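You operate a simulated robot arm through the tools that you are given. There is no shell and no other tool. Be economical: measure what you need, move in short steps, check, and stop when the job is done.

The job below is to be done with a simulated two-armed robot. You get a single attempt, and the scene is never put back.

TASK
Take both bolt cartons out of the job box, then shut it and lock both its latches.
Fine: stand the cartons on top of the tall cart; turn the lid lock knob to free before shutting and leave it there. Set down upright: bolt carton.
Where things are to end (x, y in the base frame): bolt carton within 60 mm of [480, 50]; bolt carton within 60 mm of [480, 210].

It is judged by the outcome, as a careful person would: the job done as asked, and still so three seconds after it is handed in. It fails if anything else is knocked over, pushed out of place, dropped, spilled or broken. A push-on lid holds only when it is set on centred and level and pressed home; a screw cap is set on level and turned clockwise until tight.

THE ROBOT
Two 7-joint arms with two-finger parallel grippers on one trunk, on a base that drives. Base frame: it is fixed to the floor where the robot stands at the start and does not move with it; the origin is under the middle of the robot, x ahead of it, y to its left, z up. Lengths are in mm, angles in degrees, forces in N, time in s.
The left shoulder is at the start at [60, 144, 926], the right one opposite. Places, roughly: job box lid [900, 900, 1200]; left job box latch [500, 1100, 800]; lid lock knob [600, 1200, 900]; right job box latch [500, 700, 800]; top of the tall cart [600, -100, 800]. Payload 1.57 kg a hand.
The TCP of each hand is the grasp point between the finger pads, 30 mm short of the fingertips. In the tool frame z runs along the fingers and y along their closing line. Largest opening 110 mm; finger width 24, thickness 12; the body of the gripper, 48 by 112 mm, starts 78 mm behind the TCP.
Orientation is that of the tool frame in the base frame, as a unit quaternion [w, x, y, z]. With the fingers straight down and closing along the base's y, the tool's x points along the base's -x, its y along +y and its z along -z.

THE INTERFACE
- The arms move only by the tool apply_moves. It takes "left_deltas", "right_deltas" or both (then of equal length, played together; a hand with none holds still); each is one flat list of numbers, 7 for each row, row after row: the shift along the base's x, y, z in mm, then the turn, a rotation vector about the base's x, y, z in degrees, then the gripper command, from -1 (fully open) to 1 (shut), values between in proportion. In form: [dx, dy, dz, ax, ay, az, gripper, dx, dy, dz, ax, ay, az, gripper, ...]. A call has 1 to 8 rows; each row is the pose to reach, as a shift and turn from the pose commanded when the call began. A row lasts 0.2 s, in which the tool goes at most 50 mm and 8.6 degrees; a call with a longer step from one row to the next is refused whole, and so is a gripper value outside its range. Where a pose cannot be reached the arm comes as near as it can. A force on the tool above 40 N (or 10 N above the force at the start of the call, whichever is more), or a blocked arm, ends the call early, and 0.2 s more pass. The fingers move at their own pace (about 45 mm/s each) and stop on an object; they squeeze with about 37 N. The grip force told is the motor's: it shows also when the fingers shut on nothing. Time passes only in rows, and 0.2 s behind the last, so rows that repeat a pose let the fingers close. It gives the time, the measured TCP pose, the force on the tool (base axes), the opening and the grip force at its end, in the units of the frame above (readings bear some noise), with the torque about the TCP (base axes, N m) and any sound that the robot's microphone picked up.
- Cameras (640 x 400 px; columns grow to the right, rows downward): "scene" is now at [37, 41.5, 1537]; the picture's right is [0.52, -0.86, 0.00], its down [-0.65, -0.39, -0.65] and it looks along [0.56, 0.34, -0.76] (base axes); focal length 232 px, centre (320, 200). "left" rides on the left gripper at [70, -16, -141] in its tool frame; the picture's right is [0.23, 0.97, 0.00], its down [-0.85, 0.20, -0.48] and it looks along [-0.47, 0.11, 0.88] (tool axes); focal length 222 px, centre (320, 200). "right" rides on the right gripper at [70, 16, -141] in its tool frame; the picture's right is [-0.23, 0.97, 0.00], its down [-0.86, -0.20, -0.48] and it looks along [-0.47, -0.11, 0.88] (tool axes); focal length 222 px, centre (320, 200). There is no depth. A picture from a camera that has moved, and an enlarged one, comes with that camera's place and axes in the base frame and with its lens.
- camera(camera): a new picture of that camera. No time passes.
- lift_body(by): slides the trunk up (or, below 0, down) by that many mm; the arms and the scene camera ride with it, the base frame stays. It gives what a move gives, with no picture.
- base_move(legs): drives the robot by 1 to 6 legs, each [ahead, left, turn to the left] in mm, mm and degrees, along the robot's own axes; the way and the turn of a leg run together, so that a leg with both is an arc; at most 1500 mm and 180 degrees a leg. The arms and the cameras ride along, it lands a little off, and it stops where it bumps. It gives what a move gives.
- aim_head(pan, tilt): turns the head with the scene camera to pan (to the left, within 86 degrees either way) and tilt (down, from -29 to 69), counted from straight ahead of the robot. It gives what a move gives.
- zoom(camera, box): a new picture of the part [left, top, right, bottom] of that camera's present view, enlarged. No time passes.
- job_done(): hands the job in; it is judged then, once.

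Work in short steps. Places have to be worked out from the pictures, the camera data and where the tool is seen: move nearer, look again, correct. Check each grasp and each placing, and mend what went wrong. You have 120 turns and 88 pictures in all, those below and enlarged ones among them. Open the grippers and draw the arms clear of the work before you hand the job in, unless the task says otherwise; then end with one line.

The tools are called after "Call:" as a command line: name --argument value ..., lists and objects as JSON in quotes. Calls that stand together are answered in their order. apply_moves: Moves the arms, as the interface text tells. Its arguments: {"type":"object","properties":{"left_deltas":{"type":"array","items":{"type":"number"}},"right_deltas":{"type":"array","items":{"type":"number"}}},"required":[]} The other tools are called the same way: lift_body (by) slides the trunk up or down; base_move (legs) drives the base; aim_head (pan, tilt) turns the head that bears the scene camera; camera (camera) takes a picture; zoom (camera, box) takes an enlarged picture of a part of a camera's view; job_done () hands the job in.

At the start:

```text
clock: 0.0
left_ee_pos: [273.3, 370.9, 998.9]
left_tool_rot: [-0.001, 0.0, 1.0, 0.001]
left_force: [0.3, 0.2, 0.3]
left_wrist_torque: [0.01, -0.01, 0.01]
left_grip_width: 110.1
left_grasp_force: 0.0
right_ee_pos: [386.9, 50.2, 998.7]
right_tool_rot: [0.0, 0.0, 1.0, 0.0]
right_force: [-0.2, 0.8, -0.5]
right_wrist_torque: [-0.01, -0.01, 0.0]
right_grip_width: 109.9
right_grasp_force: 0.0
trunk travel left (down, up): [-525.0, 65.0]
robot x, y, heading: [-1.3, 1.0, -0.1]
head pan, tilt: [31.0, 49.1]
```

scene: 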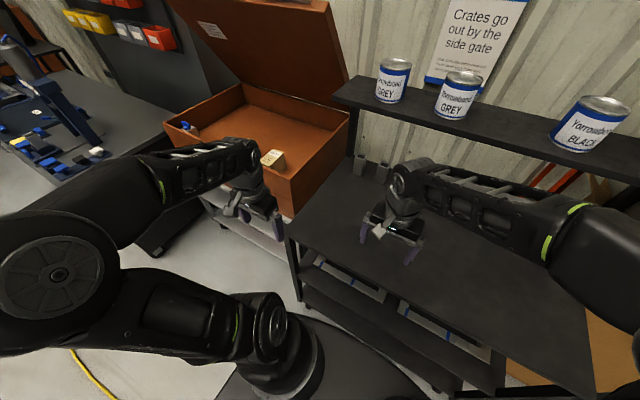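
right: 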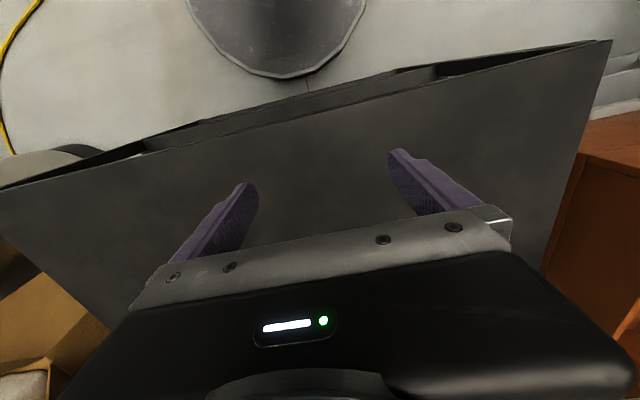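
left: 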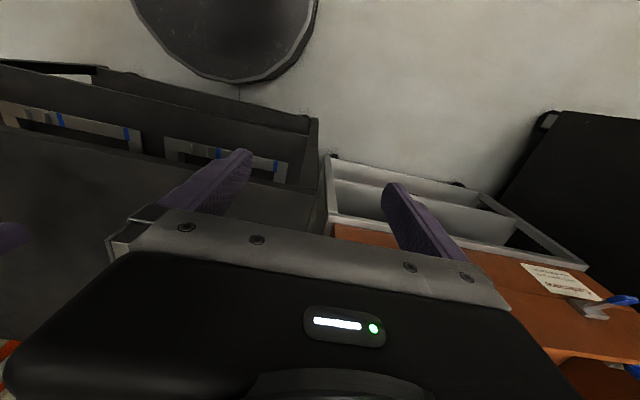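

The box stands open to the left-front. I turn the head toward it for a better look.

Call:
aim_head --pan 55 --tilt 35

Call:
camera --camera "scene"

```text
clock: 0.9
left_ee_pos: [273.7, 372.2, 1000.1]
left_tool_rot: [-0.001, 0.0, 1.0, -0.001]
left_force: [0.4, -0.1, 0.0]
left_wrist_torque: [0.02, 0.02, -0.02]
left_grip_width: 109.9
left_grasp_force: 0.0
right_ee_pos: [387.1, 51.0, 998.9]
right_tool_rot: [0.0, 0.0, 1.0, -0.001]
right_force: [-0.4, -0.4, 0.7]
right_wrist_torque: [0.0, -0.02, 0.01]
right_grip_width: 110.0
right_grasp_force: 0.1
trunk travel left (down, up): [-525.0, 65.0]
robot x, y, heading: [2.8, -4.6, 0.2]
head pan, tilt: [55.0, 35.0]
```

```text
84 pictures are left
camera scene: at [20.8, 73.5, 1557.4], right [0.82, -0.57, 0.0], down [-0.33, -0.47, -0.82], along [0.47, 0.67, -0.57], focal length 232 px, centre (320, 200)
```

scene: 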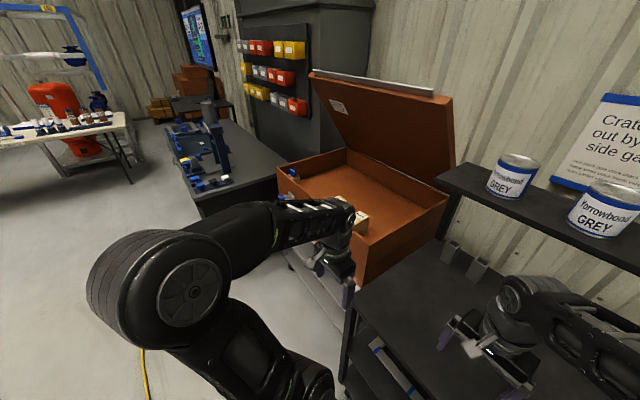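

I enlarge the box region.

Call:
zoom --camera "scene" --box '[240, 120, 480, 290]'

```text
2.35 times, centred on (360, 205) of scene
camera zoom: at [20.8, 73.5, 1557.4], right [0.82, -0.57, 0.0], down [-0.33, -0.47, -0.82], along [0.47, 0.67, -0.57], focal length 546 px, centre (226, 188)
```

zoom: 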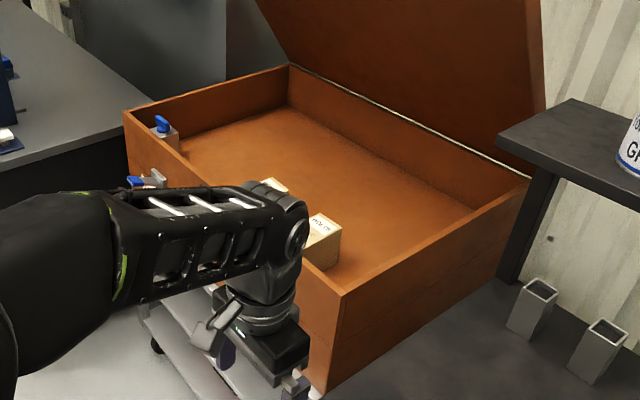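

Box opening is about x 540–1115, y 490–1290 with rim near z 900. I drive sideways to stand in front of it; the floor there is clear (bench at left starts near y 1200).

Call:
base_move --legs '[[0, 650, 0]]'

Call:
aim_head --pan 5 --tilt 45

Call:
camera --camera "scene"

```text
clock: 4.4
left_ee_pos: [263.0, 1010.8, 999.6]
left_tool_rot: [-0.001, -0.007, 1.0, 0.0]
left_force: [1.1, 0.3, -0.8]
left_wrist_torque: [-0.01, -0.02, -0.01]
left_grip_width: 110.1
left_grasp_force: 0.1
right_ee_pos: [382.2, 690.9, 999.6]
right_tool_rot: [0.0, -0.007, 1.0, 0.0]
right_force: [-0.2, 1.0, 0.3]
right_wrist_torque: [0.02, 0.03, 0.01]
right_grip_width: 110.4
right_grasp_force: 0.0
trunk travel left (down, up): [-525.0, 65.0]
robot x, y, heading: [-5.2, 633.0, 0.6]
head pan, tilt: [55.0, 35.0]
```

```text
clock: 5.6
left_ee_pos: [263.6, 1010.7, 1000.1]
left_tool_rot: [-0.001, -0.007, 1.0, 0.0]
left_force: [0.1, 0.8, -1.0]
left_wrist_torque: [-0.01, 0.02, 0.01]
left_grip_width: 109.9
left_grasp_force: 0.0
right_ee_pos: [380.3, 691.1, 1000.1]
right_tool_rot: [0.0, -0.007, 1.0, 0.0]
right_force: [0.4, -0.4, 0.4]
right_wrist_torque: [-0.05, -0.01, 0.0]
right_grip_width: 110.3
right_grasp_force: 0.1
trunk travel left (down, up): [-525.0, 65.0]
robot x, y, heading: [-2.9, 637.2, 1.0]
head pan, tilt: [5.0, 45.0]
```

```text
82 pictures are left
camera scene: at [46.7, 644.3, 1542.7], right [0.1, -0.99, 0.0], down [-0.7, -0.07, -0.71], along [0.7, 0.07, -0.71], focal length 232 px, centre (320, 200)
```

scene: 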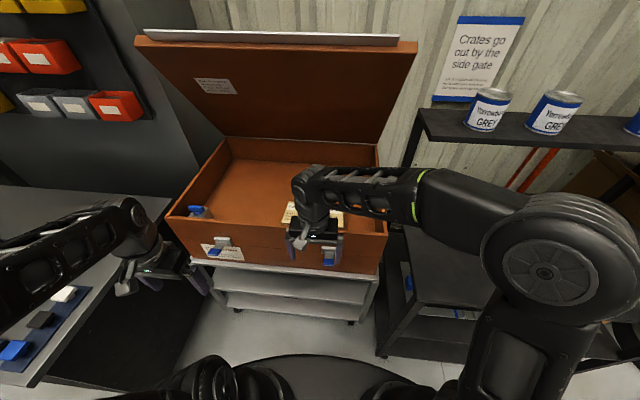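

Call:
zoom --camera "scene" --box '[150, 120, 400, 280]'

Call:
camera --camera "right"

```text
2.50 times, centred on (275, 200) of scene
camera zoom: at [46.7, 644.3, 1542.7], right [0.1, -0.99, 0.0], down [-0.7, -0.07, -0.71], along [0.7, 0.07, -0.71], focal length 580 px, centre (432, 200)
```

zoom: 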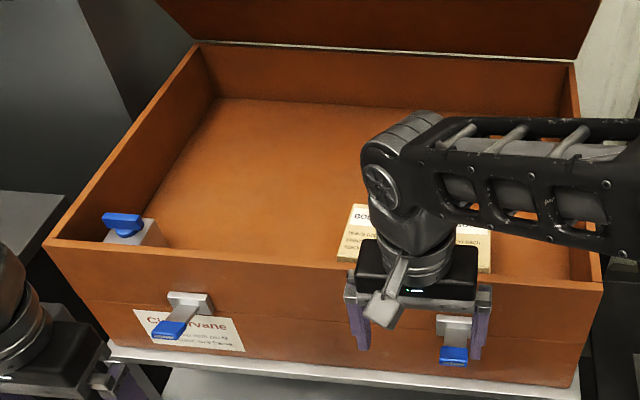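

```text
80 pictures are left
camera right: at [312.2, 706.5, 1141.5], right [0.21, 0.98, 0.0], down [0.86, -0.19, 0.48], along [0.47, -0.1, -0.88], focal length 222 px, centre (320, 200)
```

right: 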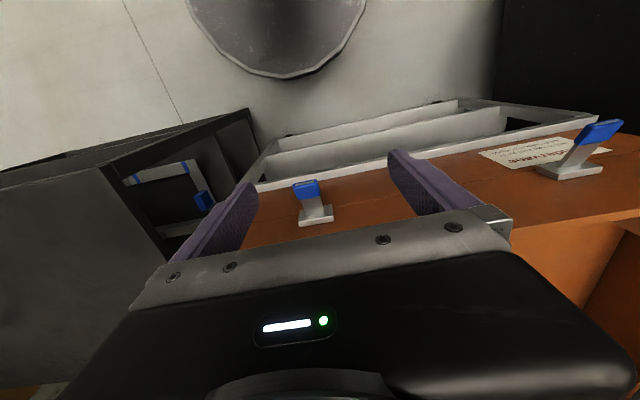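

Right hand hides the cartons; I shift it right and back to see them.

Call:
apply_moves --right_deltas '[-10, -45, 0, 0, 0, 0, -1, -20, -90, 0, 0, 0, 0, -1, -30, -135, 0, 0, 0, 0, -1, -40, -180, 0, 0, 0, 0, -1, -50, -225, 0, 0, 0, 0, -1, -60, -270, 0, 0, 0, 0, -1]'

Call:
zoom --camera "scene" --box '[150, 120, 400, 280]'

```text
clock: 7.0
left_ee_pos: [262.4, 1010.1, 1000.0]
left_tool_rot: [-0.001, -0.007, 1.0, 0.0]
left_force: [-0.7, 0.2, -0.8]
left_wrist_torque: [0.02, 0.01, -0.04]
left_grip_width: 109.8
left_grasp_force: 0.1
right_ee_pos: [321.5, 418.5, 999.3]
right_tool_rot: [0.0, -0.009, 1.0, 0.0]
right_force: [-0.2, -0.3, 0.2]
right_wrist_torque: [-0.01, -0.02, 0.02]
right_grip_width: 110.0
right_grasp_force: 0.1
trunk travel left (down, up): [-525.0, 65.0]
robot x, y, heading: [-7.7, 632.9, 0.5]
head pan, tilt: [5.0, 45.0]
```

```text
2.50 times, centred on (275, 200) of scene
camera zoom: at [46.0, 643.5, 1542.7], right [0.1, -0.99, 0.0], down [-0.7, -0.07, -0.71], along [0.7, 0.07, -0.71], focal length 580 px, centre (432, 200)
```

zoom: 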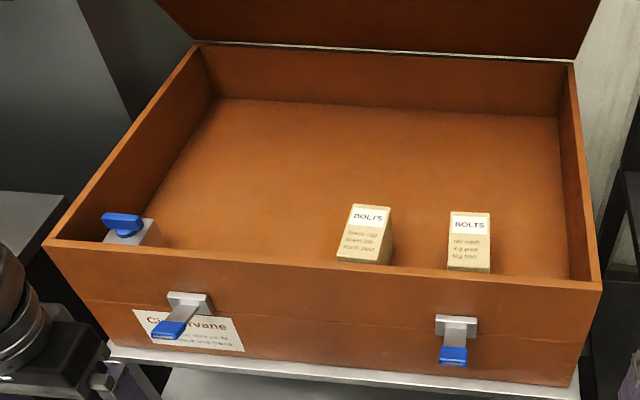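

Cartons near [690,644] and [683,821]; rim about z 915. I drive ahead a bit to have reach with both hands.

Call:
base_move --legs '[[85, 20, 0]]'

```text
clock: 8.1
left_ee_pos: [350.3, 1031.5, 999.9]
left_tool_rot: [-0.003, -0.007, 1.0, 0.001]
left_force: [0.6, 0.0, -0.8]
left_wrist_torque: [-0.01, 0.07, -0.02]
left_grip_width: 110.1
left_grasp_force: 0.0
right_ee_pos: [406.7, 439.8, 1000.2]
right_tool_rot: [-0.001, -0.006, 1.0, 0.0]
right_force: [0.6, -0.3, 1.0]
right_wrist_torque: [0.0, 0.03, -0.01]
right_grip_width: 109.9
right_grasp_force: 0.1
trunk travel left (down, up): [-525.0, 65.0]
robot x, y, heading: [79.9, 657.1, 0.8]
head pan, tilt: [5.0, 45.0]
```

Both hands go over the box, raised, one above each carton, to look with the hand cameras.

Call:
apply_moves --left_deltas '[30, -25, 20, 0, 0, 0, -1, 60, -50, 60, 0, 0, 0, -1, 90, -80, 60, 0, 0, 0, -1, 120, -110, 60, 0, 0, 0, -1, 150, -140, 60, 0, 0, 0, -1, 180, -170, 60, 0, 0, 0, -1, 210, -200, 60, 0, 0, 0, -1]' --right_deltas '[20, 25, 20, 0, 0, 0, -1, 45, 55, 50, 0, 0, 0, -1, 65, 85, 60, 0, 0, 0, -1, 85, 115, 60, 0, 0, 0, -1, 105, 145, 60, 0, 0, 0, -1, 130, 170, 60, 0, 0, 0, -1, 153, 200, 60, 0, 0, 0, -1]'

Call:
camera --camera "left"

Call:
camera --camera "right"

```text
refused: row 2 steps farther than a row can; nothing moved
```

```text
78 pictures are left
camera left: at [281.7, 1014.4, 1140.6], right [-0.24, 0.97, 0.0], down [0.85, 0.21, 0.48], along [0.46, 0.11, -0.88], focal length 222 px, centre (320, 200)
```

left: 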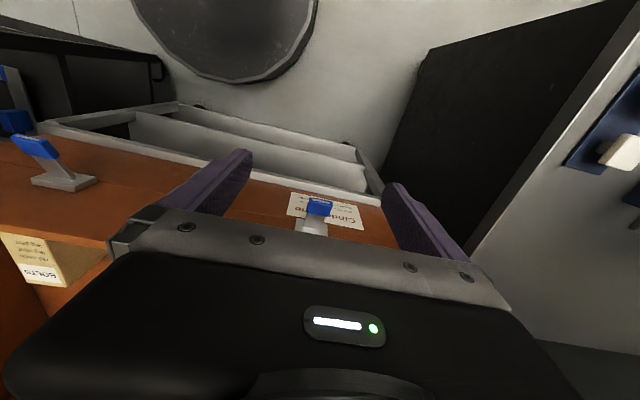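

```text
77 pictures are left
camera right: at [337.0, 455.5, 1140.9], right [0.21, 0.98, 0.0], down [0.86, -0.19, 0.48], along [0.47, -0.1, -0.88], focal length 222 px, centre (320, 200)
```

right: 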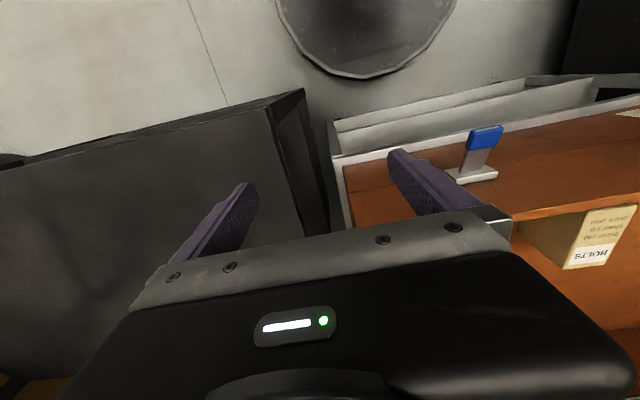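

A step was too long; I replay with smaller steps.

Call:
apply_moves --left_deltas '[30, -25, 20, 0, 0, 0, -1, 60, -50, 40, 0, 0, 0, -1, 90, -80, 60, 0, 0, 0, -1, 120, -110, 60, 0, 0, 0, -1, 150, -140, 60, 0, 0, 0, -1, 180, -170, 60, 0, 0, 0, -1, 210, -200, 60, 0, 0, 0, -1]' --right_deltas '[20, 25, 20, 0, 0, 0, -1, 40, 50, 40, 0, 0, 0, -1, 62, 80, 60, 0, 0, 0, -1, 85, 110, 60, 0, 0, 0, -1, 108, 140, 60, 0, 0, 0, -1, 130, 170, 60, 0, 0, 0, -1, 153, 200, 60, 0, 0, 0, -1]'

Call:
camera --camera "left"

Call:
camera --camera "right"

```text
clock: 9.7
left_ee_pos: [560.3, 828.7, 1060.5]
left_tool_rot: [-0.001, -0.007, 1.0, 0.0]
left_force: [-0.8, -0.2, 0.3]
left_wrist_torque: [-0.02, 0.03, -0.02]
left_grip_width: 110.0
left_grasp_force: 0.1
right_ee_pos: [563.0, 639.0, 1059.5]
right_tool_rot: [-0.001, -0.005, 1.0, 0.0]
right_force: [-0.5, 0.0, 0.1]
right_wrist_torque: [0.03, 0.03, 0.01]
right_grip_width: 110.1
right_grasp_force: 0.0
trunk travel left (down, up): [-525.0, 65.0]
robot x, y, heading: [80.0, 654.6, 0.7]
head pan, tilt: [5.0, 45.0]
```

```text
76 pictures are left
camera left: at [492.1, 812.3, 1200.4], right [-0.24, 0.97, 0.0], down [0.85, 0.21, 0.48], along [0.46, 0.12, -0.88], focal length 222 px, centre (320, 200)
```

left: 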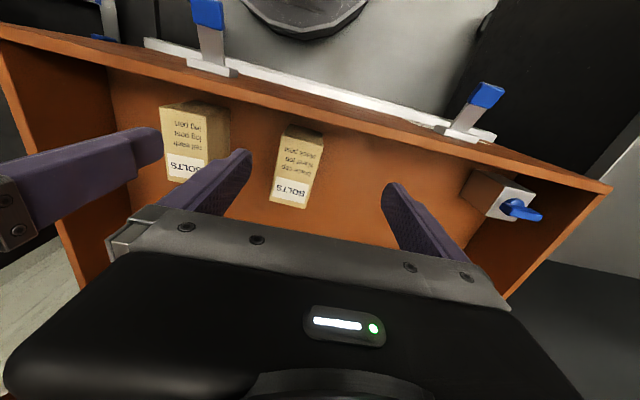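

```text
75 pictures are left
camera right: at [492.6, 655.3, 1200.7], right [0.21, 0.98, 0.0], down [0.86, -0.19, 0.48], along [0.47, -0.1, -0.88], focal length 222 px, centre (320, 200)
```

right: 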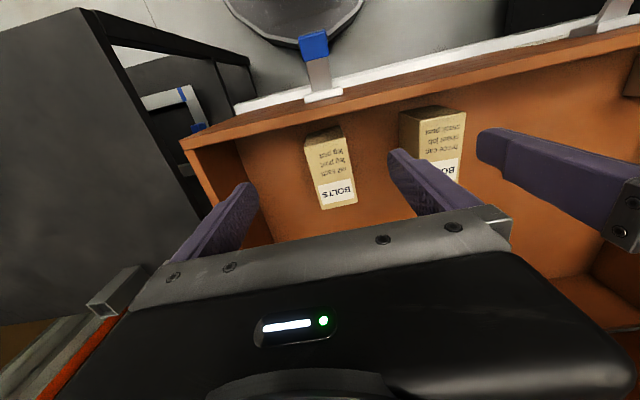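

I zoom on the cartons in both hand views to get corners.

Call:
zoom --camera "right" --box '[260, 80, 500, 230]'

Call:
zoom --camera "left" --box '[130, 70, 370, 220]'

```text
2.67 times, centred on (380, 155) of right
camera zoom: at [492.6, 655.3, 1200.7], right [0.21, 0.98, 0.0], down [0.86, -0.19, 0.48], along [0.47, -0.1, -0.88], focal length 592 px, centre (160, 320)
```

zoom: 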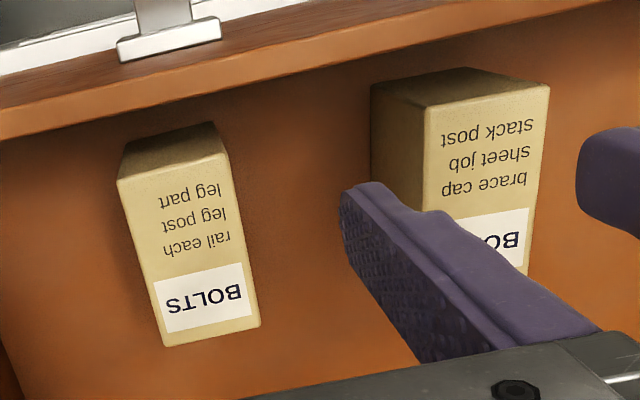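

```text
2.67 times, centred on (250, 145) of left
camera zoom: at [492.1, 812.3, 1200.4], right [-0.24, 0.97, 0.0], down [0.85, 0.21, 0.48], along [0.46, 0.12, -0.88], focal length 592 px, centre (507, 347)
```

zoom: 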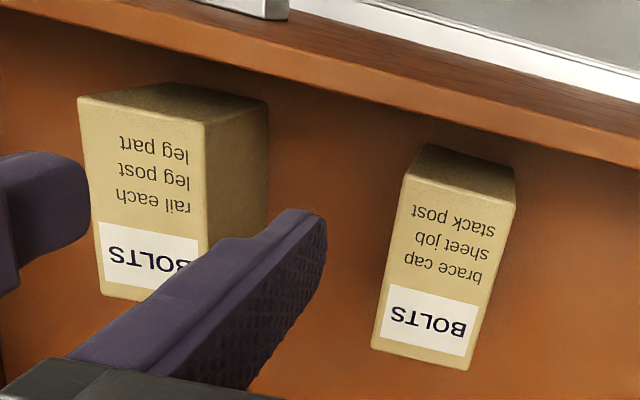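

Triangulation gives both cartons: top z≈881, x 572–683, y 615–677 and 776–837 (62 wide, about 90 high), aligned with the axes. I move both hands above their centres and down partway.

Call:
apply_moves --left_deltas '[35, -11, 0, 0, 0, 0, -1, 67, -22, 0, 0, 0, 0, -1, 67, -22, -45, 0, 0, 0, -1, 67, -22, -90, 0, 0, 0, -1, 67, -22, -130, 0, 0, 0, -1]' --right_deltas '[35, 3, 0, 0, 0, 0, -1, 65, 7, 0, 0, 0, 0, -1, 65, 7, -45, 0, 0, 0, -1, 65, 7, -90, 0, 0, 0, -1, 65, 7, -130, 0, 0, 0, -1]'

Call:
camera --camera "left"

Call:
camera --camera "right"

```text
clock: 10.9
left_ee_pos: [625.4, 807.3, 929.0]
left_tool_rot: [-0.001, -0.007, 1.0, -0.001]
left_force: [0.1, -0.6, 0.6]
left_wrist_torque: [0.0, 0.0, 0.01]
left_grip_width: 109.9
left_grasp_force: 0.0
right_ee_pos: [622.9, 645.8, 928.4]
right_tool_rot: [0.0, -0.006, 1.0, 0.0]
right_force: [0.6, -0.4, -0.2]
right_wrist_torque: [-0.01, 0.0, 0.0]
right_grip_width: 110.0
right_grasp_force: 0.0
trunk travel left (down, up): [-525.0, 65.0]
robot x, y, heading: [77.4, 655.8, 0.7]
head pan, tilt: [5.0, 45.0]
```

```text
72 pictures are left
camera left: at [556.9, 790.4, 1070.0], right [-0.24, 0.97, 0.0], down [0.85, 0.21, 0.48], along [0.46, 0.12, -0.88], focal length 222 px, centre (320, 200)
```

left: 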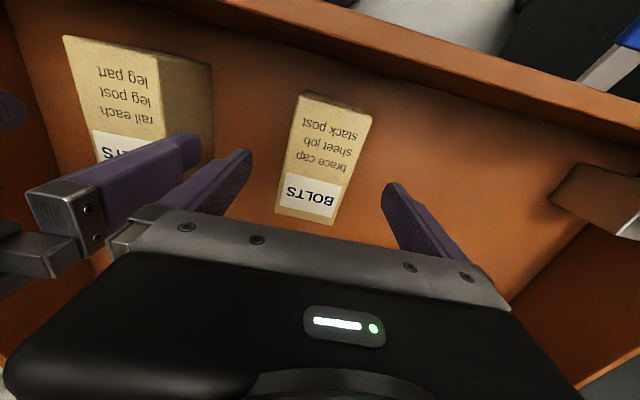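

```text
71 pictures are left
camera right: at [553.9, 661.6, 1070.2], right [0.21, 0.98, 0.0], down [0.86, -0.19, 0.48], along [0.47, -0.1, -0.88], focal length 222 px, centre (320, 200)
```

right: 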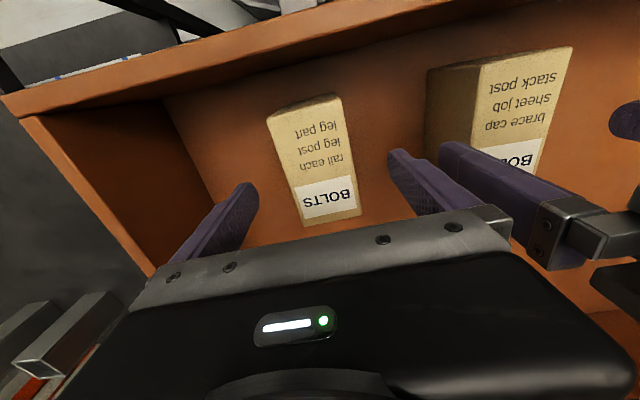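

Both cartons sit well between the fingers. Lower to TCP z≈848 and close.

Call:
apply_moves --left_deltas '[0, 0, -40, 0, 0, 0, -1, 0, 0, -80, 0, 0, 0, -1, 0, 0, -80, 0, 0, 0, 1, 0, 0, -80, 0, 0, 0, 1, 0, 0, -80, 0, 0, 0, 1, 0, 0, -80, 0, 0, 0, 1, 0, 0, -80, 0, 0, 0, 1]' --right_deltas '[3, 0, -40, 0, 0, 0, -1, 3, 0, -80, 0, 0, 0, -1, 3, 0, -80, 0, 0, 0, 1, 3, 0, -80, 0, 0, 0, 1, 3, 0, -80, 0, 0, 0, 1, 3, 0, -80, 0, 0, 0, 1, 3, 0, -80, 0, 0, 0, 1]'

```text
clock: 12.5
left_ee_pos: [624.3, 807.7, 848.8]
left_tool_rot: [-0.001, -0.006, 1.0, -0.001]
left_force: [0.3, -0.8, -0.6]
left_wrist_torque: [-0.16, -0.16, -0.06]
left_grip_width: 62.7
left_grasp_force: 34.2
right_ee_pos: [625.5, 644.6, 847.9]
right_tool_rot: [0.0, -0.006, 1.0, 0.001]
right_force: [-0.4, 0.5, 0.8]
right_wrist_torque: [0.06, -0.1, 0.02]
right_grip_width: 62.3
right_grasp_force: 33.4
trunk travel left (down, up): [-525.0, 65.0]
robot x, y, heading: [79.8, 658.2, 0.5]
head pan, tilt: [5.0, 45.0]
```

Both gripped at 62 mm. Lift slowly.

Call:
apply_moves --left_deltas '[0, 0, 15, 0, 0, 0, 1, 0, 0, 40, 0, 0, 0, 1, 0, 0, 75, 0, 0, 0, 1, 0, 0, 110, 0, 0, 0, 1, 0, 0, 145, 0, 0, 0, 1, 0, 0, 180, 0, 0, 0, 1, 0, 0, 210, 0, 0, 0, 1]' --right_deltas '[0, 0, 15, 0, 0, 0, 1, 0, 0, 40, 0, 0, 0, 1, 0, 0, 75, 0, 0, 0, 1, 0, 0, 110, 0, 0, 0, 1, 0, 0, 145, 0, 0, 0, 1, 0, 0, 180, 0, 0, 0, 1, 0, 0, 210, 0, 0, 0, 1]'

Call:
camera --camera "scene"

```text
clock: 14.1
left_ee_pos: [623.6, 806.6, 1058.7]
left_tool_rot: [-0.001, -0.006, 1.0, 0.0]
left_force: [-0.3, 0.8, -4.3]
left_wrist_torque: [0.01, -0.02, 0.02]
left_grip_width: 62.8
left_grasp_force: 37.1
right_ee_pos: [626.1, 646.8, 1058.9]
right_tool_rot: [-0.001, -0.008, 1.0, 0.001]
right_force: [-0.5, -0.3, -3.9]
right_wrist_torque: [0.0, -0.01, 0.02]
right_grip_width: 62.5
right_grasp_force: 37.0
trunk travel left (down, up): [-525.0, 65.0]
robot x, y, heading: [83.0, 655.2, 0.9]
head pan, tilt: [5.0, 45.0]
```

```text
70 pictures are left
camera scene: at [131.5, 665.0, 1542.6], right [0.1, -0.99, 0.0], down [-0.7, -0.07, -0.71], along [0.7, 0.07, -0.71], focal length 232 px, centre (320, 200)
```

scene: 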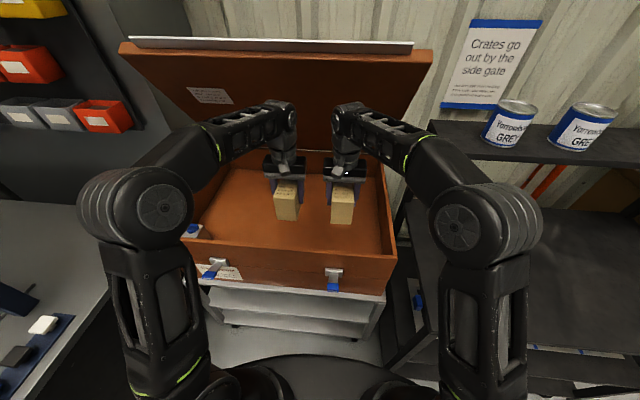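

Both cartons lifted (~0.4 kg each). Draw the hands back over the front wall.

Call:
apply_moves --left_deltas '[-35, 0, 0, 0, 0, 0, 1, -70, 0, 0, 0, 0, 0, 1, -105, 0, 0, 0, 0, 0, 1, -140, 0, 0, 0, 0, 0, 1, -175, 0, 0, 0, 0, 0, 1, -200, 0, 0, 0, 0, 0, 1]' --right_deltas '[-35, -3, 0, 0, 0, 0, 1, -70, -6, 0, 0, 0, 0, 1, -105, -9, 0, 0, 0, 0, 1, -140, -12, 0, 0, 0, 0, 1, -175, -15, 0, 0, 0, 0, 1, -200, -18, 0, 0, 0, 0, 1]'

Call:
base_move --legs '[[-80, 0, 0], [0, -525, 0]]'

Call:
aim_head --pan 0 --tilt 55

Call:
camera --camera "scene"

```text
clock: 15.5
left_ee_pos: [423.3, 808.1, 1059.2]
left_tool_rot: [-0.001, -0.006, 1.0, 0.0]
left_force: [0.0, 1.0, -3.8]
left_wrist_torque: [0.03, 0.02, 0.0]
left_grip_width: 62.7
left_grasp_force: 37.4
right_ee_pos: [425.4, 627.0, 1060.7]
right_tool_rot: [0.0, -0.007, 1.0, 0.0]
right_force: [-0.1, -0.2, -4.3]
right_wrist_torque: [0.02, -0.02, 0.0]
right_grip_width: 62.2
right_grasp_force: 37.1
trunk travel left (down, up): [-525.0, 65.0]
robot x, y, heading: [80.3, 655.6, 1.0]
head pan, tilt: [5.0, 45.0]
```

```text
clock: 19.2
left_ee_pos: [351.9, 282.5, 1060.1]
left_tool_rot: [-0.001, -0.006, 1.0, 0.0]
left_force: [-0.3, -0.7, -5.5]
left_wrist_torque: [0.02, -0.01, 0.05]
left_grip_width: 62.5
left_grasp_force: 37.1
right_ee_pos: [354.1, 102.1, 1060.0]
right_tool_rot: [0.001, -0.006, 1.0, -0.001]
right_force: [0.1, 0.4, -4.9]
right_wrist_torque: [0.02, 0.0, 0.0]
right_grip_width: 62.1
right_grasp_force: 36.7
trunk travel left (down, up): [-525.0, 65.0]
robot x, y, heading: [7.7, 131.3, 0.8]
head pan, tilt: [5.0, 45.0]
```

```text
clock: 19.9
left_ee_pos: [351.1, 283.1, 1058.8]
left_tool_rot: [-0.001, -0.007, 1.0, 0.0]
left_force: [0.0, 0.3, -4.5]
left_wrist_torque: [0.01, 0.03, 0.04]
left_grip_width: 62.6
left_grasp_force: 36.5
right_ee_pos: [353.5, 103.2, 1061.3]
right_tool_rot: [-0.001, -0.007, 1.0, 0.0]
right_force: [0.2, -0.1, -4.3]
right_wrist_torque: [-0.05, -0.01, -0.03]
right_grip_width: 61.9
right_grasp_force: 36.8
trunk travel left (down, up): [-525.0, 65.0]
robot x, y, heading: [8.5, 132.9, 1.1]
head pan, tilt: [0.0, 55.0]
```

```text
69 pictures are left
camera scene: at [50.2, 133.0, 1529.2], right [0.01, -1.0, 0.0], down [-0.82, -0.01, -0.57], along [0.57, 0.01, -0.82], focal length 232 px, centre (320, 200)
```

scene: 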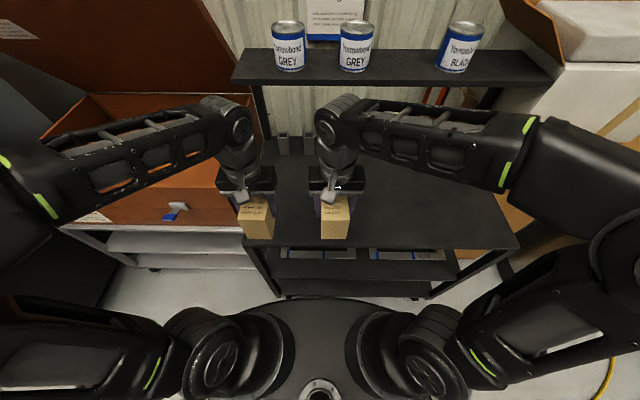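

The cart top is clear below. Move both cartons above their targets and lower partway.

Call:
apply_moves --left_deltas '[32, -18, 0, 0, 0, 0, 1, 65, -37, 0, 0, 0, 0, 1, 97, -55, 0, 0, 0, 0, 1, 129, -73, 0, 0, 0, 0, 1, 129, -73, -40, 0, 0, 0, 1, 129, -73, -80, 0, 0, 0, 1, 129, -73, -120, 0, 0, 0, 1, 129, -73, -150, 0, 0, 0, 1]' --right_deltas '[32, -13, 0, 0, 0, 0, 1, 64, -26, 0, 0, 0, 0, 1, 96, -40, 0, 0, 0, 0, 1, 127, -53, 0, 0, 0, 0, 1, 127, -53, -40, 0, 0, 0, 1, 127, -53, -80, 0, 0, 0, 1, 127, -53, -120, 0, 0, 0, 1, 127, -53, -150, 0, 0, 0, 1]'

Call:
camera --camera "left"

Call:
camera --camera "scene"

```text
clock: 21.7
left_ee_pos: [478.2, 209.2, 908.4]
left_tool_rot: [-0.001, -0.008, 1.0, 0.0]
left_force: [-0.8, -1.0, -3.6]
left_wrist_torque: [-0.02, -0.03, 0.0]
left_grip_width: 62.2
left_grasp_force: 37.1
right_ee_pos: [481.4, 49.3, 911.7]
right_tool_rot: [0.0, -0.007, 1.0, 0.0]
right_force: [0.2, -0.6, -3.6]
right_wrist_torque: [0.03, 0.0, 0.01]
right_grip_width: 62.0
right_grasp_force: 37.1
trunk travel left (down, up): [-525.0, 65.0]
robot x, y, heading: [6.1, 133.0, 0.6]
head pan, tilt: [0.0, 55.0]
```

```text
68 pictures are left
camera left: at [411.0, 192.1, 1049.8], right [-0.24, 0.97, 0.0], down [0.85, 0.21, 0.48], along [0.46, 0.12, -0.88], focal length 222 px, centre (320, 200)
```

left: 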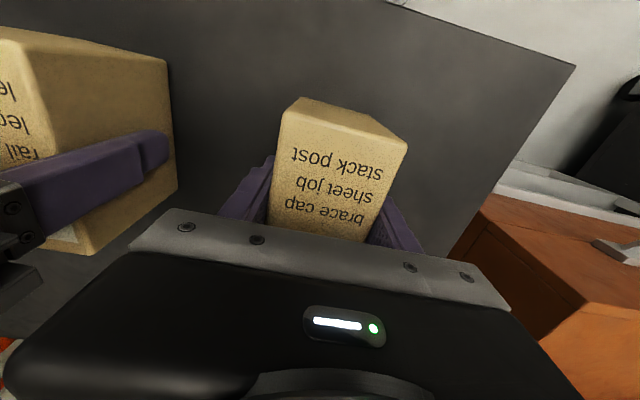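

```text
67 pictures are left
camera scene: at [50.6, 132.7, 1529.3], right [0.01, -1.0, 0.0], down [-0.82, -0.01, -0.57], along [0.57, 0.01, -0.82], focal length 232 px, centre (320, 200)
```

scene: 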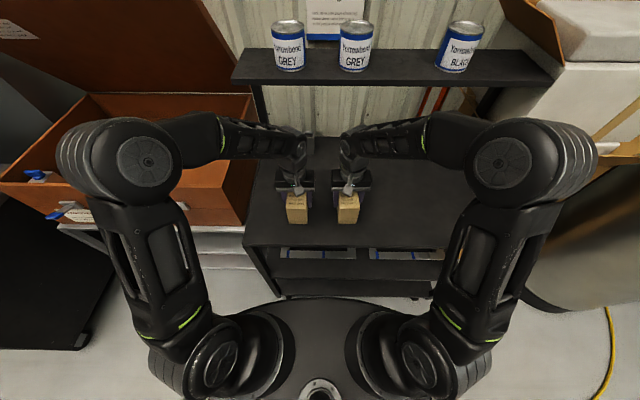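

Lower gently, 8 mm a row, until contact.

Call:
apply_moves --left_deltas '[0, 0, -8, 0, 0, 0, 1, 0, 0, -16, 0, 0, 0, 1, 0, 0, -24, 0, 0, 0, 1, 0, 0, -32, 0, 0, 0, 1, 0, 0, -38, 0, 0, 0, 1, 0, 0, -42, 0, 0, 0, 1]' --right_deltas '[0, 0, -8, 0, 0, 0, 1, 0, 0, -16, 0, 0, 0, 1, 0, 0, -24, 0, 0, 0, 1, 0, 0, -32, 0, 0, 0, 1, 0, 0, -38, 0, 0, 0, 1, 0, 0, -42, 0, 0, 0, 1]'

Call:
zoom --camera "scene" --box '[250, 160, 400, 260]'

```text
clock: 22.8
left_ee_pos: [476.9, 208.6, 880.2]
left_tool_rot: [0.003, -0.008, 1.0, 0.0]
left_force: [-7.4, 3.1, 21.7]
left_wrist_torque: [0.65, 0.54, 0.22]
left_grip_width: 61.5
left_grasp_force: 36.6
right_ee_pos: [477.1, 50.5, 880.7]
right_tool_rot: [0.003, -0.007, 1.0, 0.0]
right_force: [-9.5, -2.6, 21.7]
right_wrist_torque: [-0.54, 0.29, -0.22]
right_grip_width: 61.8
right_grasp_force: 37.0
trunk travel left (down, up): [-525.0, 65.0]
robot x, y, heading: [6.5, 130.9, 0.9]
head pan, tilt: [0.0, 55.0]
stopped in row 5 (left hand): the force on the tool passed its limit (the readings are from after the stop); the commanded pose is now the measured one
```

```text
4.00 times, centred on (325, 210) of scene
camera zoom: at [44.2, 132.5, 1528.7], right [0.01, -1.0, 0.0], down [-0.82, -0.01, -0.58], along [0.58, 0.01, -0.82], focal length 928 px, centre (300, 160)
```

zoom: 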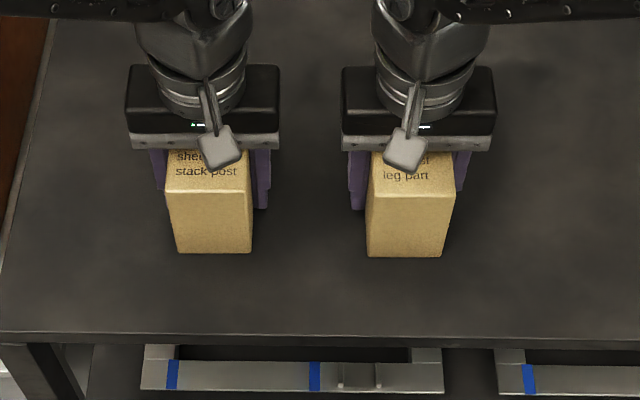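

Both have touched the cart top (z force ~22 N each). Ease up 1 mm and open, then rise.

Call:
apply_moves --left_deltas '[0, 0, 1, 0, 0, 0, 1, 0, 0, 1, 0, 0, 0, 0.2, 0, 0, 1, 0, 0, 0, -0.6, 0, 0, 1, 0, 0, 0, -0.6, 0, 0, 30, 0, 0, 0, -0.6, 0, 0, 70, 0, 0, 0, -0.6, 0, 0, 110, 0, 0, 0, -0.6, 0, 0, 155, 0, 0, 0, -0.6]' --right_deltas '[0, 0, 1, 0, 0, 0, 1, 0, 0, 1, 0, 0, 0, 0.2, 0, 0, 1, 0, 0, 0, -0.6, 0, 0, 1, 0, 0, 0, -0.6, 0, 0, 30, 0, 0, 0, -0.6, 0, 0, 70, 0, 0, 0, -0.6, 0, 0, 110, 0, 0, 0, -0.6, 0, 0, 155, 0, 0, 0, -0.6]'

Call:
zoom --camera "scene" --box '[220, 130, 430, 270]'

```text
clock: 24.6
left_ee_pos: [478.5, 206.8, 1031.9]
left_tool_rot: [0.0, -0.007, 1.0, -0.001]
left_force: [-0.7, -0.7, 0.8]
left_wrist_torque: [0.02, 0.01, 0.02]
left_grip_width: 87.9
left_grasp_force: 0.1
right_ee_pos: [479.3, 50.7, 1033.9]
right_tool_rot: [0.002, -0.007, 1.0, 0.0]
right_force: [1.0, 0.2, -0.6]
right_wrist_torque: [0.01, -0.02, 0.02]
right_grip_width: 88.0
right_grasp_force: 0.0
trunk travel left (down, up): [-525.0, 65.0]
robot x, y, heading: [6.3, 129.8, 0.8]
head pan, tilt: [0.0, 55.0]
```

```text
2.86 times, centred on (325, 200) of scene
camera zoom: at [49.0, 132.8, 1529.1], right [0.01, -1.0, 0.0], down [-0.82, -0.01, -0.57], along [0.57, 0.01, -0.82], focal length 663 px, centre (306, 200)
```

zoom: 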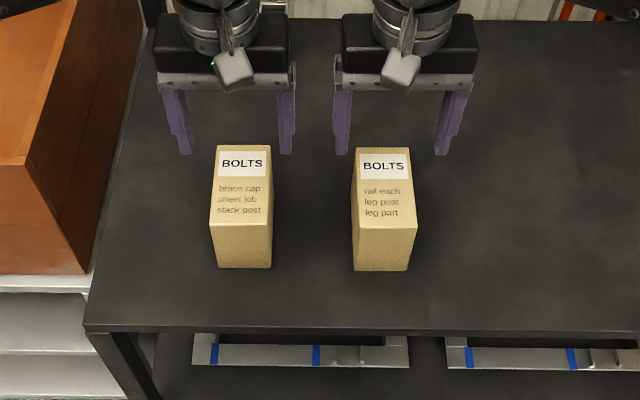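

Both cartons stand upright on target. Now drive back to the box for the lock knob.

Call:
base_move --legs '[[0, 690, 0]]'

Call:
aim_head --pan 20 --tilt 50

Call:
camera --camera "scene"

```text
clock: 28.4
left_ee_pos: [469.7, 892.9, 1032.7]
left_tool_rot: [0.0, -0.006, 1.0, -0.001]
left_force: [0.8, 0.1, 0.7]
left_wrist_torque: [-0.01, 0.01, -0.04]
left_grip_width: 88.0
left_grasp_force: 0.1
right_ee_pos: [469.7, 736.1, 1034.4]
right_tool_rot: [0.002, -0.007, 1.0, -0.001]
right_force: [0.3, 1.0, 0.3]
right_wrist_torque: [-0.03, -0.03, 0.01]
right_grip_width: 88.0
right_grasp_force: 0.0
trunk travel left (down, up): [-525.0, 65.0]
robot x, y, heading: [-4.8, 816.5, 0.7]
head pan, tilt: [0.0, 55.0]
```

```text
clock: 29.2
left_ee_pos: [470.8, 891.2, 1032.3]
left_tool_rot: [-0.001, -0.007, 1.0, -0.002]
left_force: [0.6, -0.5, -0.3]
left_wrist_torque: [0.0, -0.02, 0.04]
left_grip_width: 88.0
left_grasp_force: 0.0
right_ee_pos: [469.9, 736.4, 1032.2]
right_tool_rot: [0.002, -0.007, 1.0, 0.001]
right_force: [-0.1, -0.1, -0.1]
right_wrist_torque: [0.0, -0.01, 0.0]
right_grip_width: 88.1
right_grasp_force: 0.1
trunk travel left (down, up): [-525.0, 65.0]
robot x, y, heading: [-5.7, 814.5, 0.7]
head pan, tilt: [20.0, 50.0]
```

```text
64 pictures are left
camera scene: at [39.7, 843.3, 1535.7], right [0.35, -0.93, 0.0], down [-0.72, -0.27, -0.64], along [0.6, 0.23, -0.77], focal length 232 px, centre (320, 200)
```

scene: 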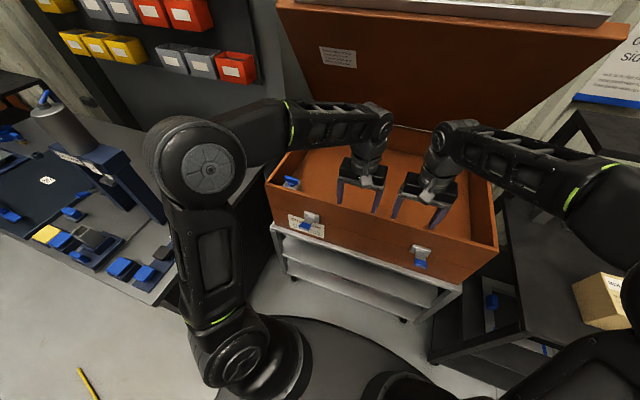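

Call:
zoom --camera "scene" --box '[260, 160, 350, 250]'

Call:
zoom --camera "scene" --box '[380, 200, 500, 290]'

Call:
zoom --camera "scene" --box '[310, 30, 370, 80]'

```text
4.44 times, centred on (305, 205) of scene
camera zoom: at [39.7, 843.3, 1535.7], right [0.35, -0.93, 0.0], down [-0.72, -0.27, -0.64], along [0.6, 0.23, -0.77], focal length 1032 px, centre (387, 178)
```

zoom: 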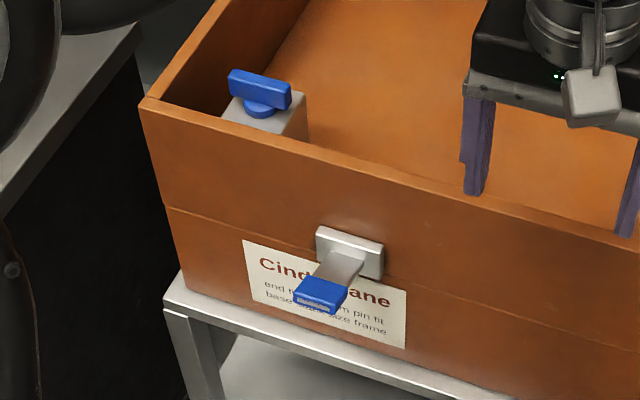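

```text
4.44 times, centred on (440, 245) of scene
camera zoom: at [39.7, 843.3, 1535.7], right [0.35, -0.93, 0.0], down [-0.72, -0.27, -0.64], along [0.6, 0.23, -0.77], focal length 1032 px, centre (-213, 0)
```

zoom: 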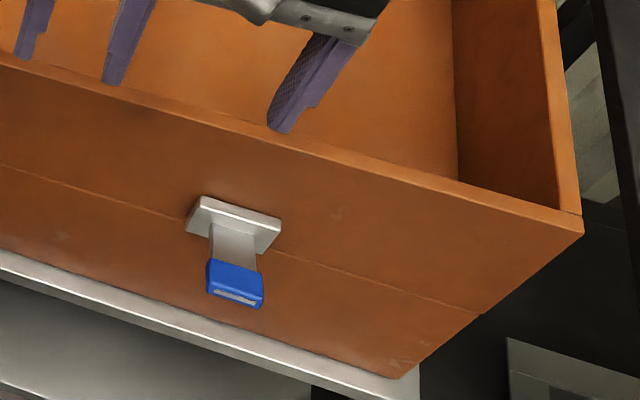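

```text
8.00 times, centred on (340, 55) of scene
camera zoom: at [39.7, 843.3, 1535.7], right [0.35, -0.93, 0.0], down [-0.72, -0.27, -0.64], along [0.6, 0.23, -0.77], focal length 1857 px, centre (160, 1360)
```

zoom: 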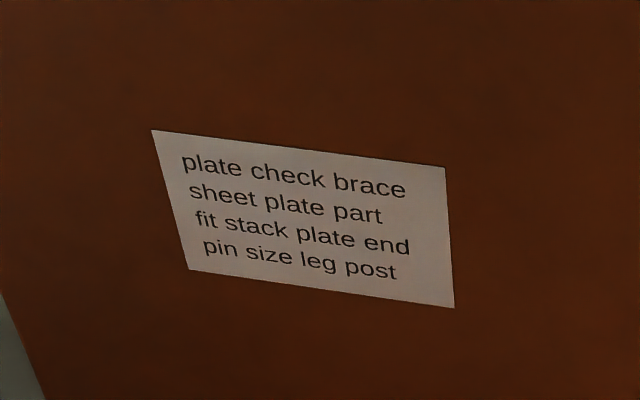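

Knob is near [583,1167,900]. Bring the left hand above it to see its marks.

Call:
apply_moves --left_deltas '[17, 38, 5, 0, 0, 0, -1, 34, 76, 10, 0, 0, 0, -1, 51, 114, 15, 0, 0, 0, -1, 68, 152, 20, 0, 0, 0, -1, 85, 190, 25, 0, 0, 0, -1, 102, 230, 28, 0, 0, 0, -1, 112, 265, 28, 0, 0, 0, -1]'

Call:
camera --camera "left"

```text
clock: 30.8
left_ee_pos: [571.4, 1123.2, 1059.9]
left_tool_rot: [0.002, -0.007, 1.0, -0.002]
left_force: [0.8, -0.5, -0.3]
left_wrist_torque: [0.0, -0.03, -0.03]
left_grip_width: 110.2
left_grasp_force: 0.1
left hand out of reach, approached as far as the arm can: row 7
right_ee_pos: [470.1, 736.7, 1034.2]
right_tool_rot: [0.002, -0.007, 1.0, 0.0]
right_force: [-0.1, -0.4, 0.5]
right_wrist_torque: [-0.02, -0.03, 0.02]
right_grip_width: 87.7
right_grasp_force: 0.0
trunk travel left (down, up): [-525.0, 65.0]
robot x, y, heading: [-3.1, 817.5, 0.8]
head pan, tilt: [20.0, 50.0]
```

```text
60 pictures are left
camera left: at [503.0, 1106.4, 1200.4], right [-0.24, 0.97, 0.0], down [0.85, 0.21, 0.48], along [0.47, 0.11, -0.88], focal length 222 px, centre (320, 200)
```

left: 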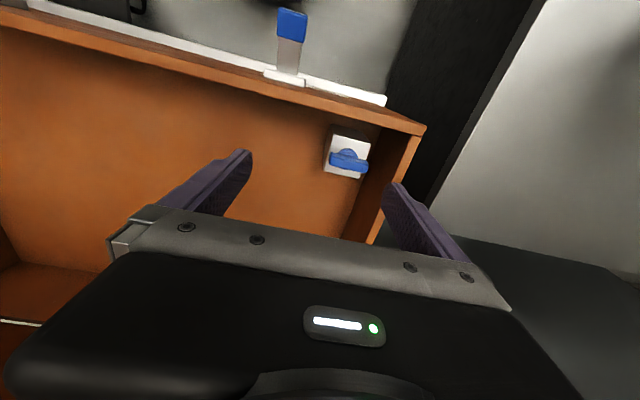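

Call:
zoom --camera "left" --box '[300, 110, 400, 190]'

```text
5.00 times, centred on (350, 150) of left
camera zoom: at [503.0, 1106.4, 1200.4], right [-0.24, 0.97, 0.0], down [0.85, 0.21, 0.48], along [0.47, 0.11, -0.88], focal length 1111 px, centre (170, 450)
```

zoom: 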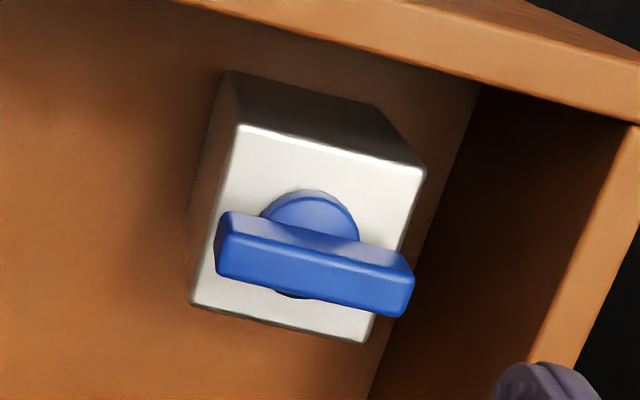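

The knob bar lies along y at about [594,1170,898], about 58 mm long, no marks. I move the robot nearer (left and ahead) for reach.

Call:
base_move --legs '[[75, 90, 0]]'

Call:
camera --camera "left"

```text
clock: 32.1
left_ee_pos: [646.8, 1213.2, 1058.8]
left_tool_rot: [0.001, -0.007, 1.0, -0.001]
left_force: [0.1, 0.8, -0.3]
left_wrist_torque: [-0.05, 0.04, 0.0]
left_grip_width: 110.0
left_grasp_force: 0.1
right_ee_pos: [544.0, 825.5, 1033.4]
right_tool_rot: [0.001, -0.008, 1.0, 0.0]
right_force: [1.0, 0.3, 0.5]
right_wrist_torque: [-0.08, 0.01, 0.01]
right_grip_width: 88.1
right_grasp_force: 0.0
trunk travel left (down, up): [-525.0, 65.0]
robot x, y, heading: [71.2, 904.3, 0.9]
head pan, tilt: [20.0, 50.0]
```

```text
58 pictures are left
camera left: at [577.7, 1195.7, 1199.4], right [-0.24, 0.97, 0.0], down [0.85, 0.21, 0.48], along [0.47, 0.11, -0.88], focal length 222 px, centre (320, 200)
```

left: 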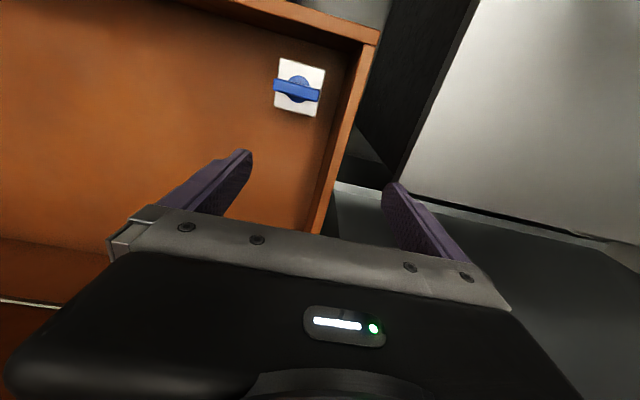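

Call:
zoom --camera "left" --box '[250, 40, 350, 130]'

```text
4.44 times, centred on (300, 85) of left
camera zoom: at [577.7, 1195.7, 1199.4], right [-0.24, 0.97, 0.0], down [0.85, 0.21, 0.48], along [0.47, 0.11, -0.88], focal length 987 px, centre (409, 711)
```

zoom: 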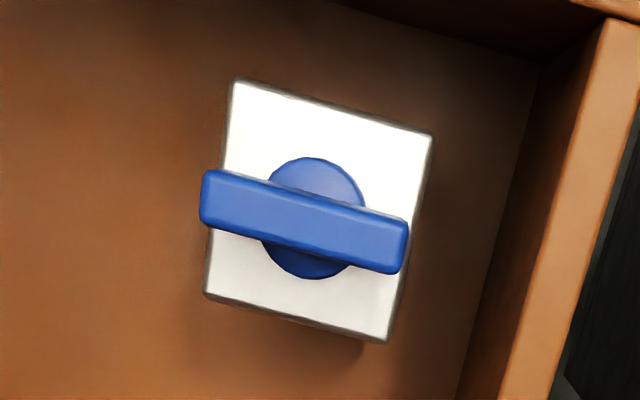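

Knob centre confirmed [596.5,1170]. I move above it and begin yawing the hand −90° so the fingers close along x.

Call:
apply_moves --left_deltas '[-10, -9, 0, 0, 0, -8.5, -1, -20, -18, 0, 0, 0, -17, -1, -30, -27, 0, 0, 0, -25.5, -0.5, -40, -36, 0, 0, 0, -34, 0, -50, -43, 0, 0, 0, -42.5, 0.15, -50, -43, 0, 0, 0, -51, 0.15, -50, -43, 0, 0, 0, -59.5, 0.15, -50, -43, 0, 0, 0, -68, 0.15]'

```text
clock: 33.9
left_ee_pos: [594.8, 1168.5, 1058.8]
left_tool_rot: [0.001, 0.556, 0.831, -0.001]
left_force: [-0.2, -0.9, 0.4]
left_wrist_torque: [0.03, -0.02, -0.01]
left_grip_width: 46.7
left_grasp_force: 0.0
right_ee_pos: [543.3, 825.6, 1033.2]
right_tool_rot: [0.001, -0.007, 1.0, 0.001]
right_force: [0.0, -0.2, 0.0]
right_wrist_torque: [-0.01, 0.05, -0.02]
right_grip_width: 88.1
right_grasp_force: 0.1
trunk travel left (down, up): [-525.0, 65.0]
robot x, y, heading: [75.1, 904.8, 0.8]
head pan, tilt: [20.0, 50.0]
```

Finish the yaw and lower to z≈945.

Call:
apply_moves --left_deltas '[1.5, 1.5, -30, 0, 0, -7.5, 0.15, 1.5, 1.5, -60, 0, 0, -15, 0.15, 1.5, 1.5, -90, 0, 0, -22.4, 0.15, 1.5, 1.5, -110, 0, 0, -22.4, 0.15]'

Call:
camera --camera "left"

Call:
camera --camera "scene"

```text
clock: 34.9
left_ee_pos: [597.4, 1170.3, 951.0]
left_tool_rot: [0.001, 0.705, 0.709, 0.0]
left_force: [-0.6, -0.5, -0.7]
left_wrist_torque: [0.0, -0.02, 0.0]
left_grip_width: 47.0
left_grasp_force: 0.1
right_ee_pos: [542.9, 824.6, 1034.3]
right_tool_rot: [0.001, -0.007, 1.0, 0.001]
right_force: [0.5, 0.7, 0.3]
right_wrist_torque: [-0.04, 0.01, -0.01]
right_grip_width: 87.9
right_grasp_force: 0.2
trunk travel left (down, up): [-525.0, 65.0]
robot x, y, heading: [69.7, 906.5, 0.7]
head pan, tilt: [20.0, 50.0]
```

```text
56 pictures are left
camera left: at [581.6, 1240.1, 1091.7], right [0.97, 0.23, 0.0], down [0.2, -0.85, 0.48], along [0.11, -0.47, -0.88], focal length 222 px, centre (320, 200)
```

left: 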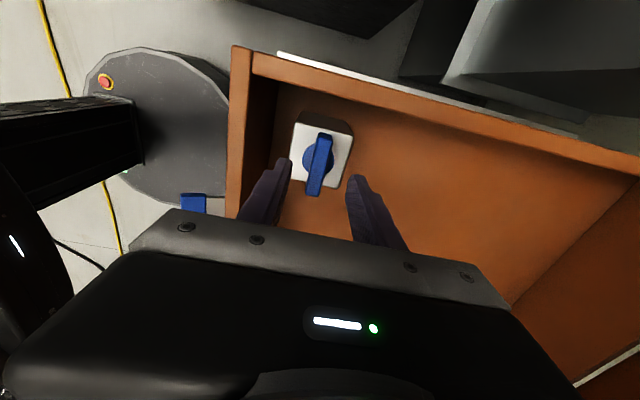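

```text
55 pictures are left
camera scene: at [113.1, 932.5, 1535.8], right [0.36, -0.93, 0.0], down [-0.72, -0.27, -0.64], along [0.6, 0.23, -0.77], focal length 232 px, centre (320, 200)
```

scene: 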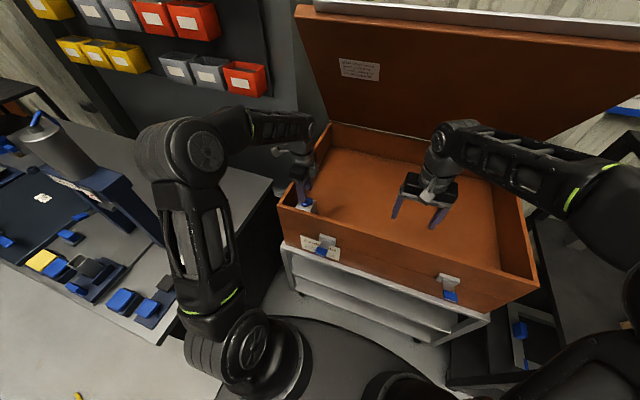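

Bar is centred between the fingers. Lower slowly until tips are just above the block.

Call:
apply_moves --left_deltas '[0, 1, -15, 0, 0, 0, 0.15, 0, 1, -25, 0, 0, 0, 0.15, 0, 1, -32, 0, 0, 0, 0.15, 0, 1, -38, 0, 0, 0, 0.15, 0, 1, -42, 0, 0, 0, 0.15, 0, 1, -46, 0, 0, 0, 0.15, 0, 1, -50, 0, 0, 0, 0.15]'

Call:
camera --camera "left"

```text
clock: 36.6
left_ee_pos: [599.4, 1171.2, 905.6]
left_tool_rot: [0.004, 0.705, 0.71, 0.003]
left_force: [-5.3, -0.7, 20.3]
left_wrist_torque: [-0.04, 0.83, 0.01]
left_grip_width: 51.3
left_grasp_force: 2.4
right_ee_pos: [543.2, 825.1, 1032.7]
right_tool_rot: [0.001, -0.007, 1.0, 0.0]
right_force: [0.5, 0.9, 0.3]
right_wrist_torque: [0.0, -0.02, -0.01]
right_grip_width: 88.0
right_grasp_force: 0.1
trunk travel left (down, up): [-525.0, 65.0]
robot x, y, heading: [71.3, 902.5, 0.8]
head pan, tilt: [20.0, 50.0]
stopped in row 7 (left hand): the force on the tool passed its limit (the readings are from after the stop); the commanded pose is now the measured one
```

```text
54 pictures are left
camera left: at [582.3, 1240.6, 1046.4], right [0.97, 0.23, 0.01], down [0.2, -0.85, 0.48], along [0.12, -0.47, -0.88], focal length 222 px, centre (320, 200)
```

left: 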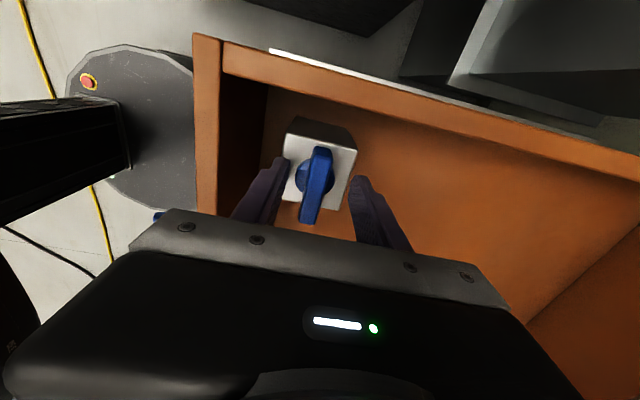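

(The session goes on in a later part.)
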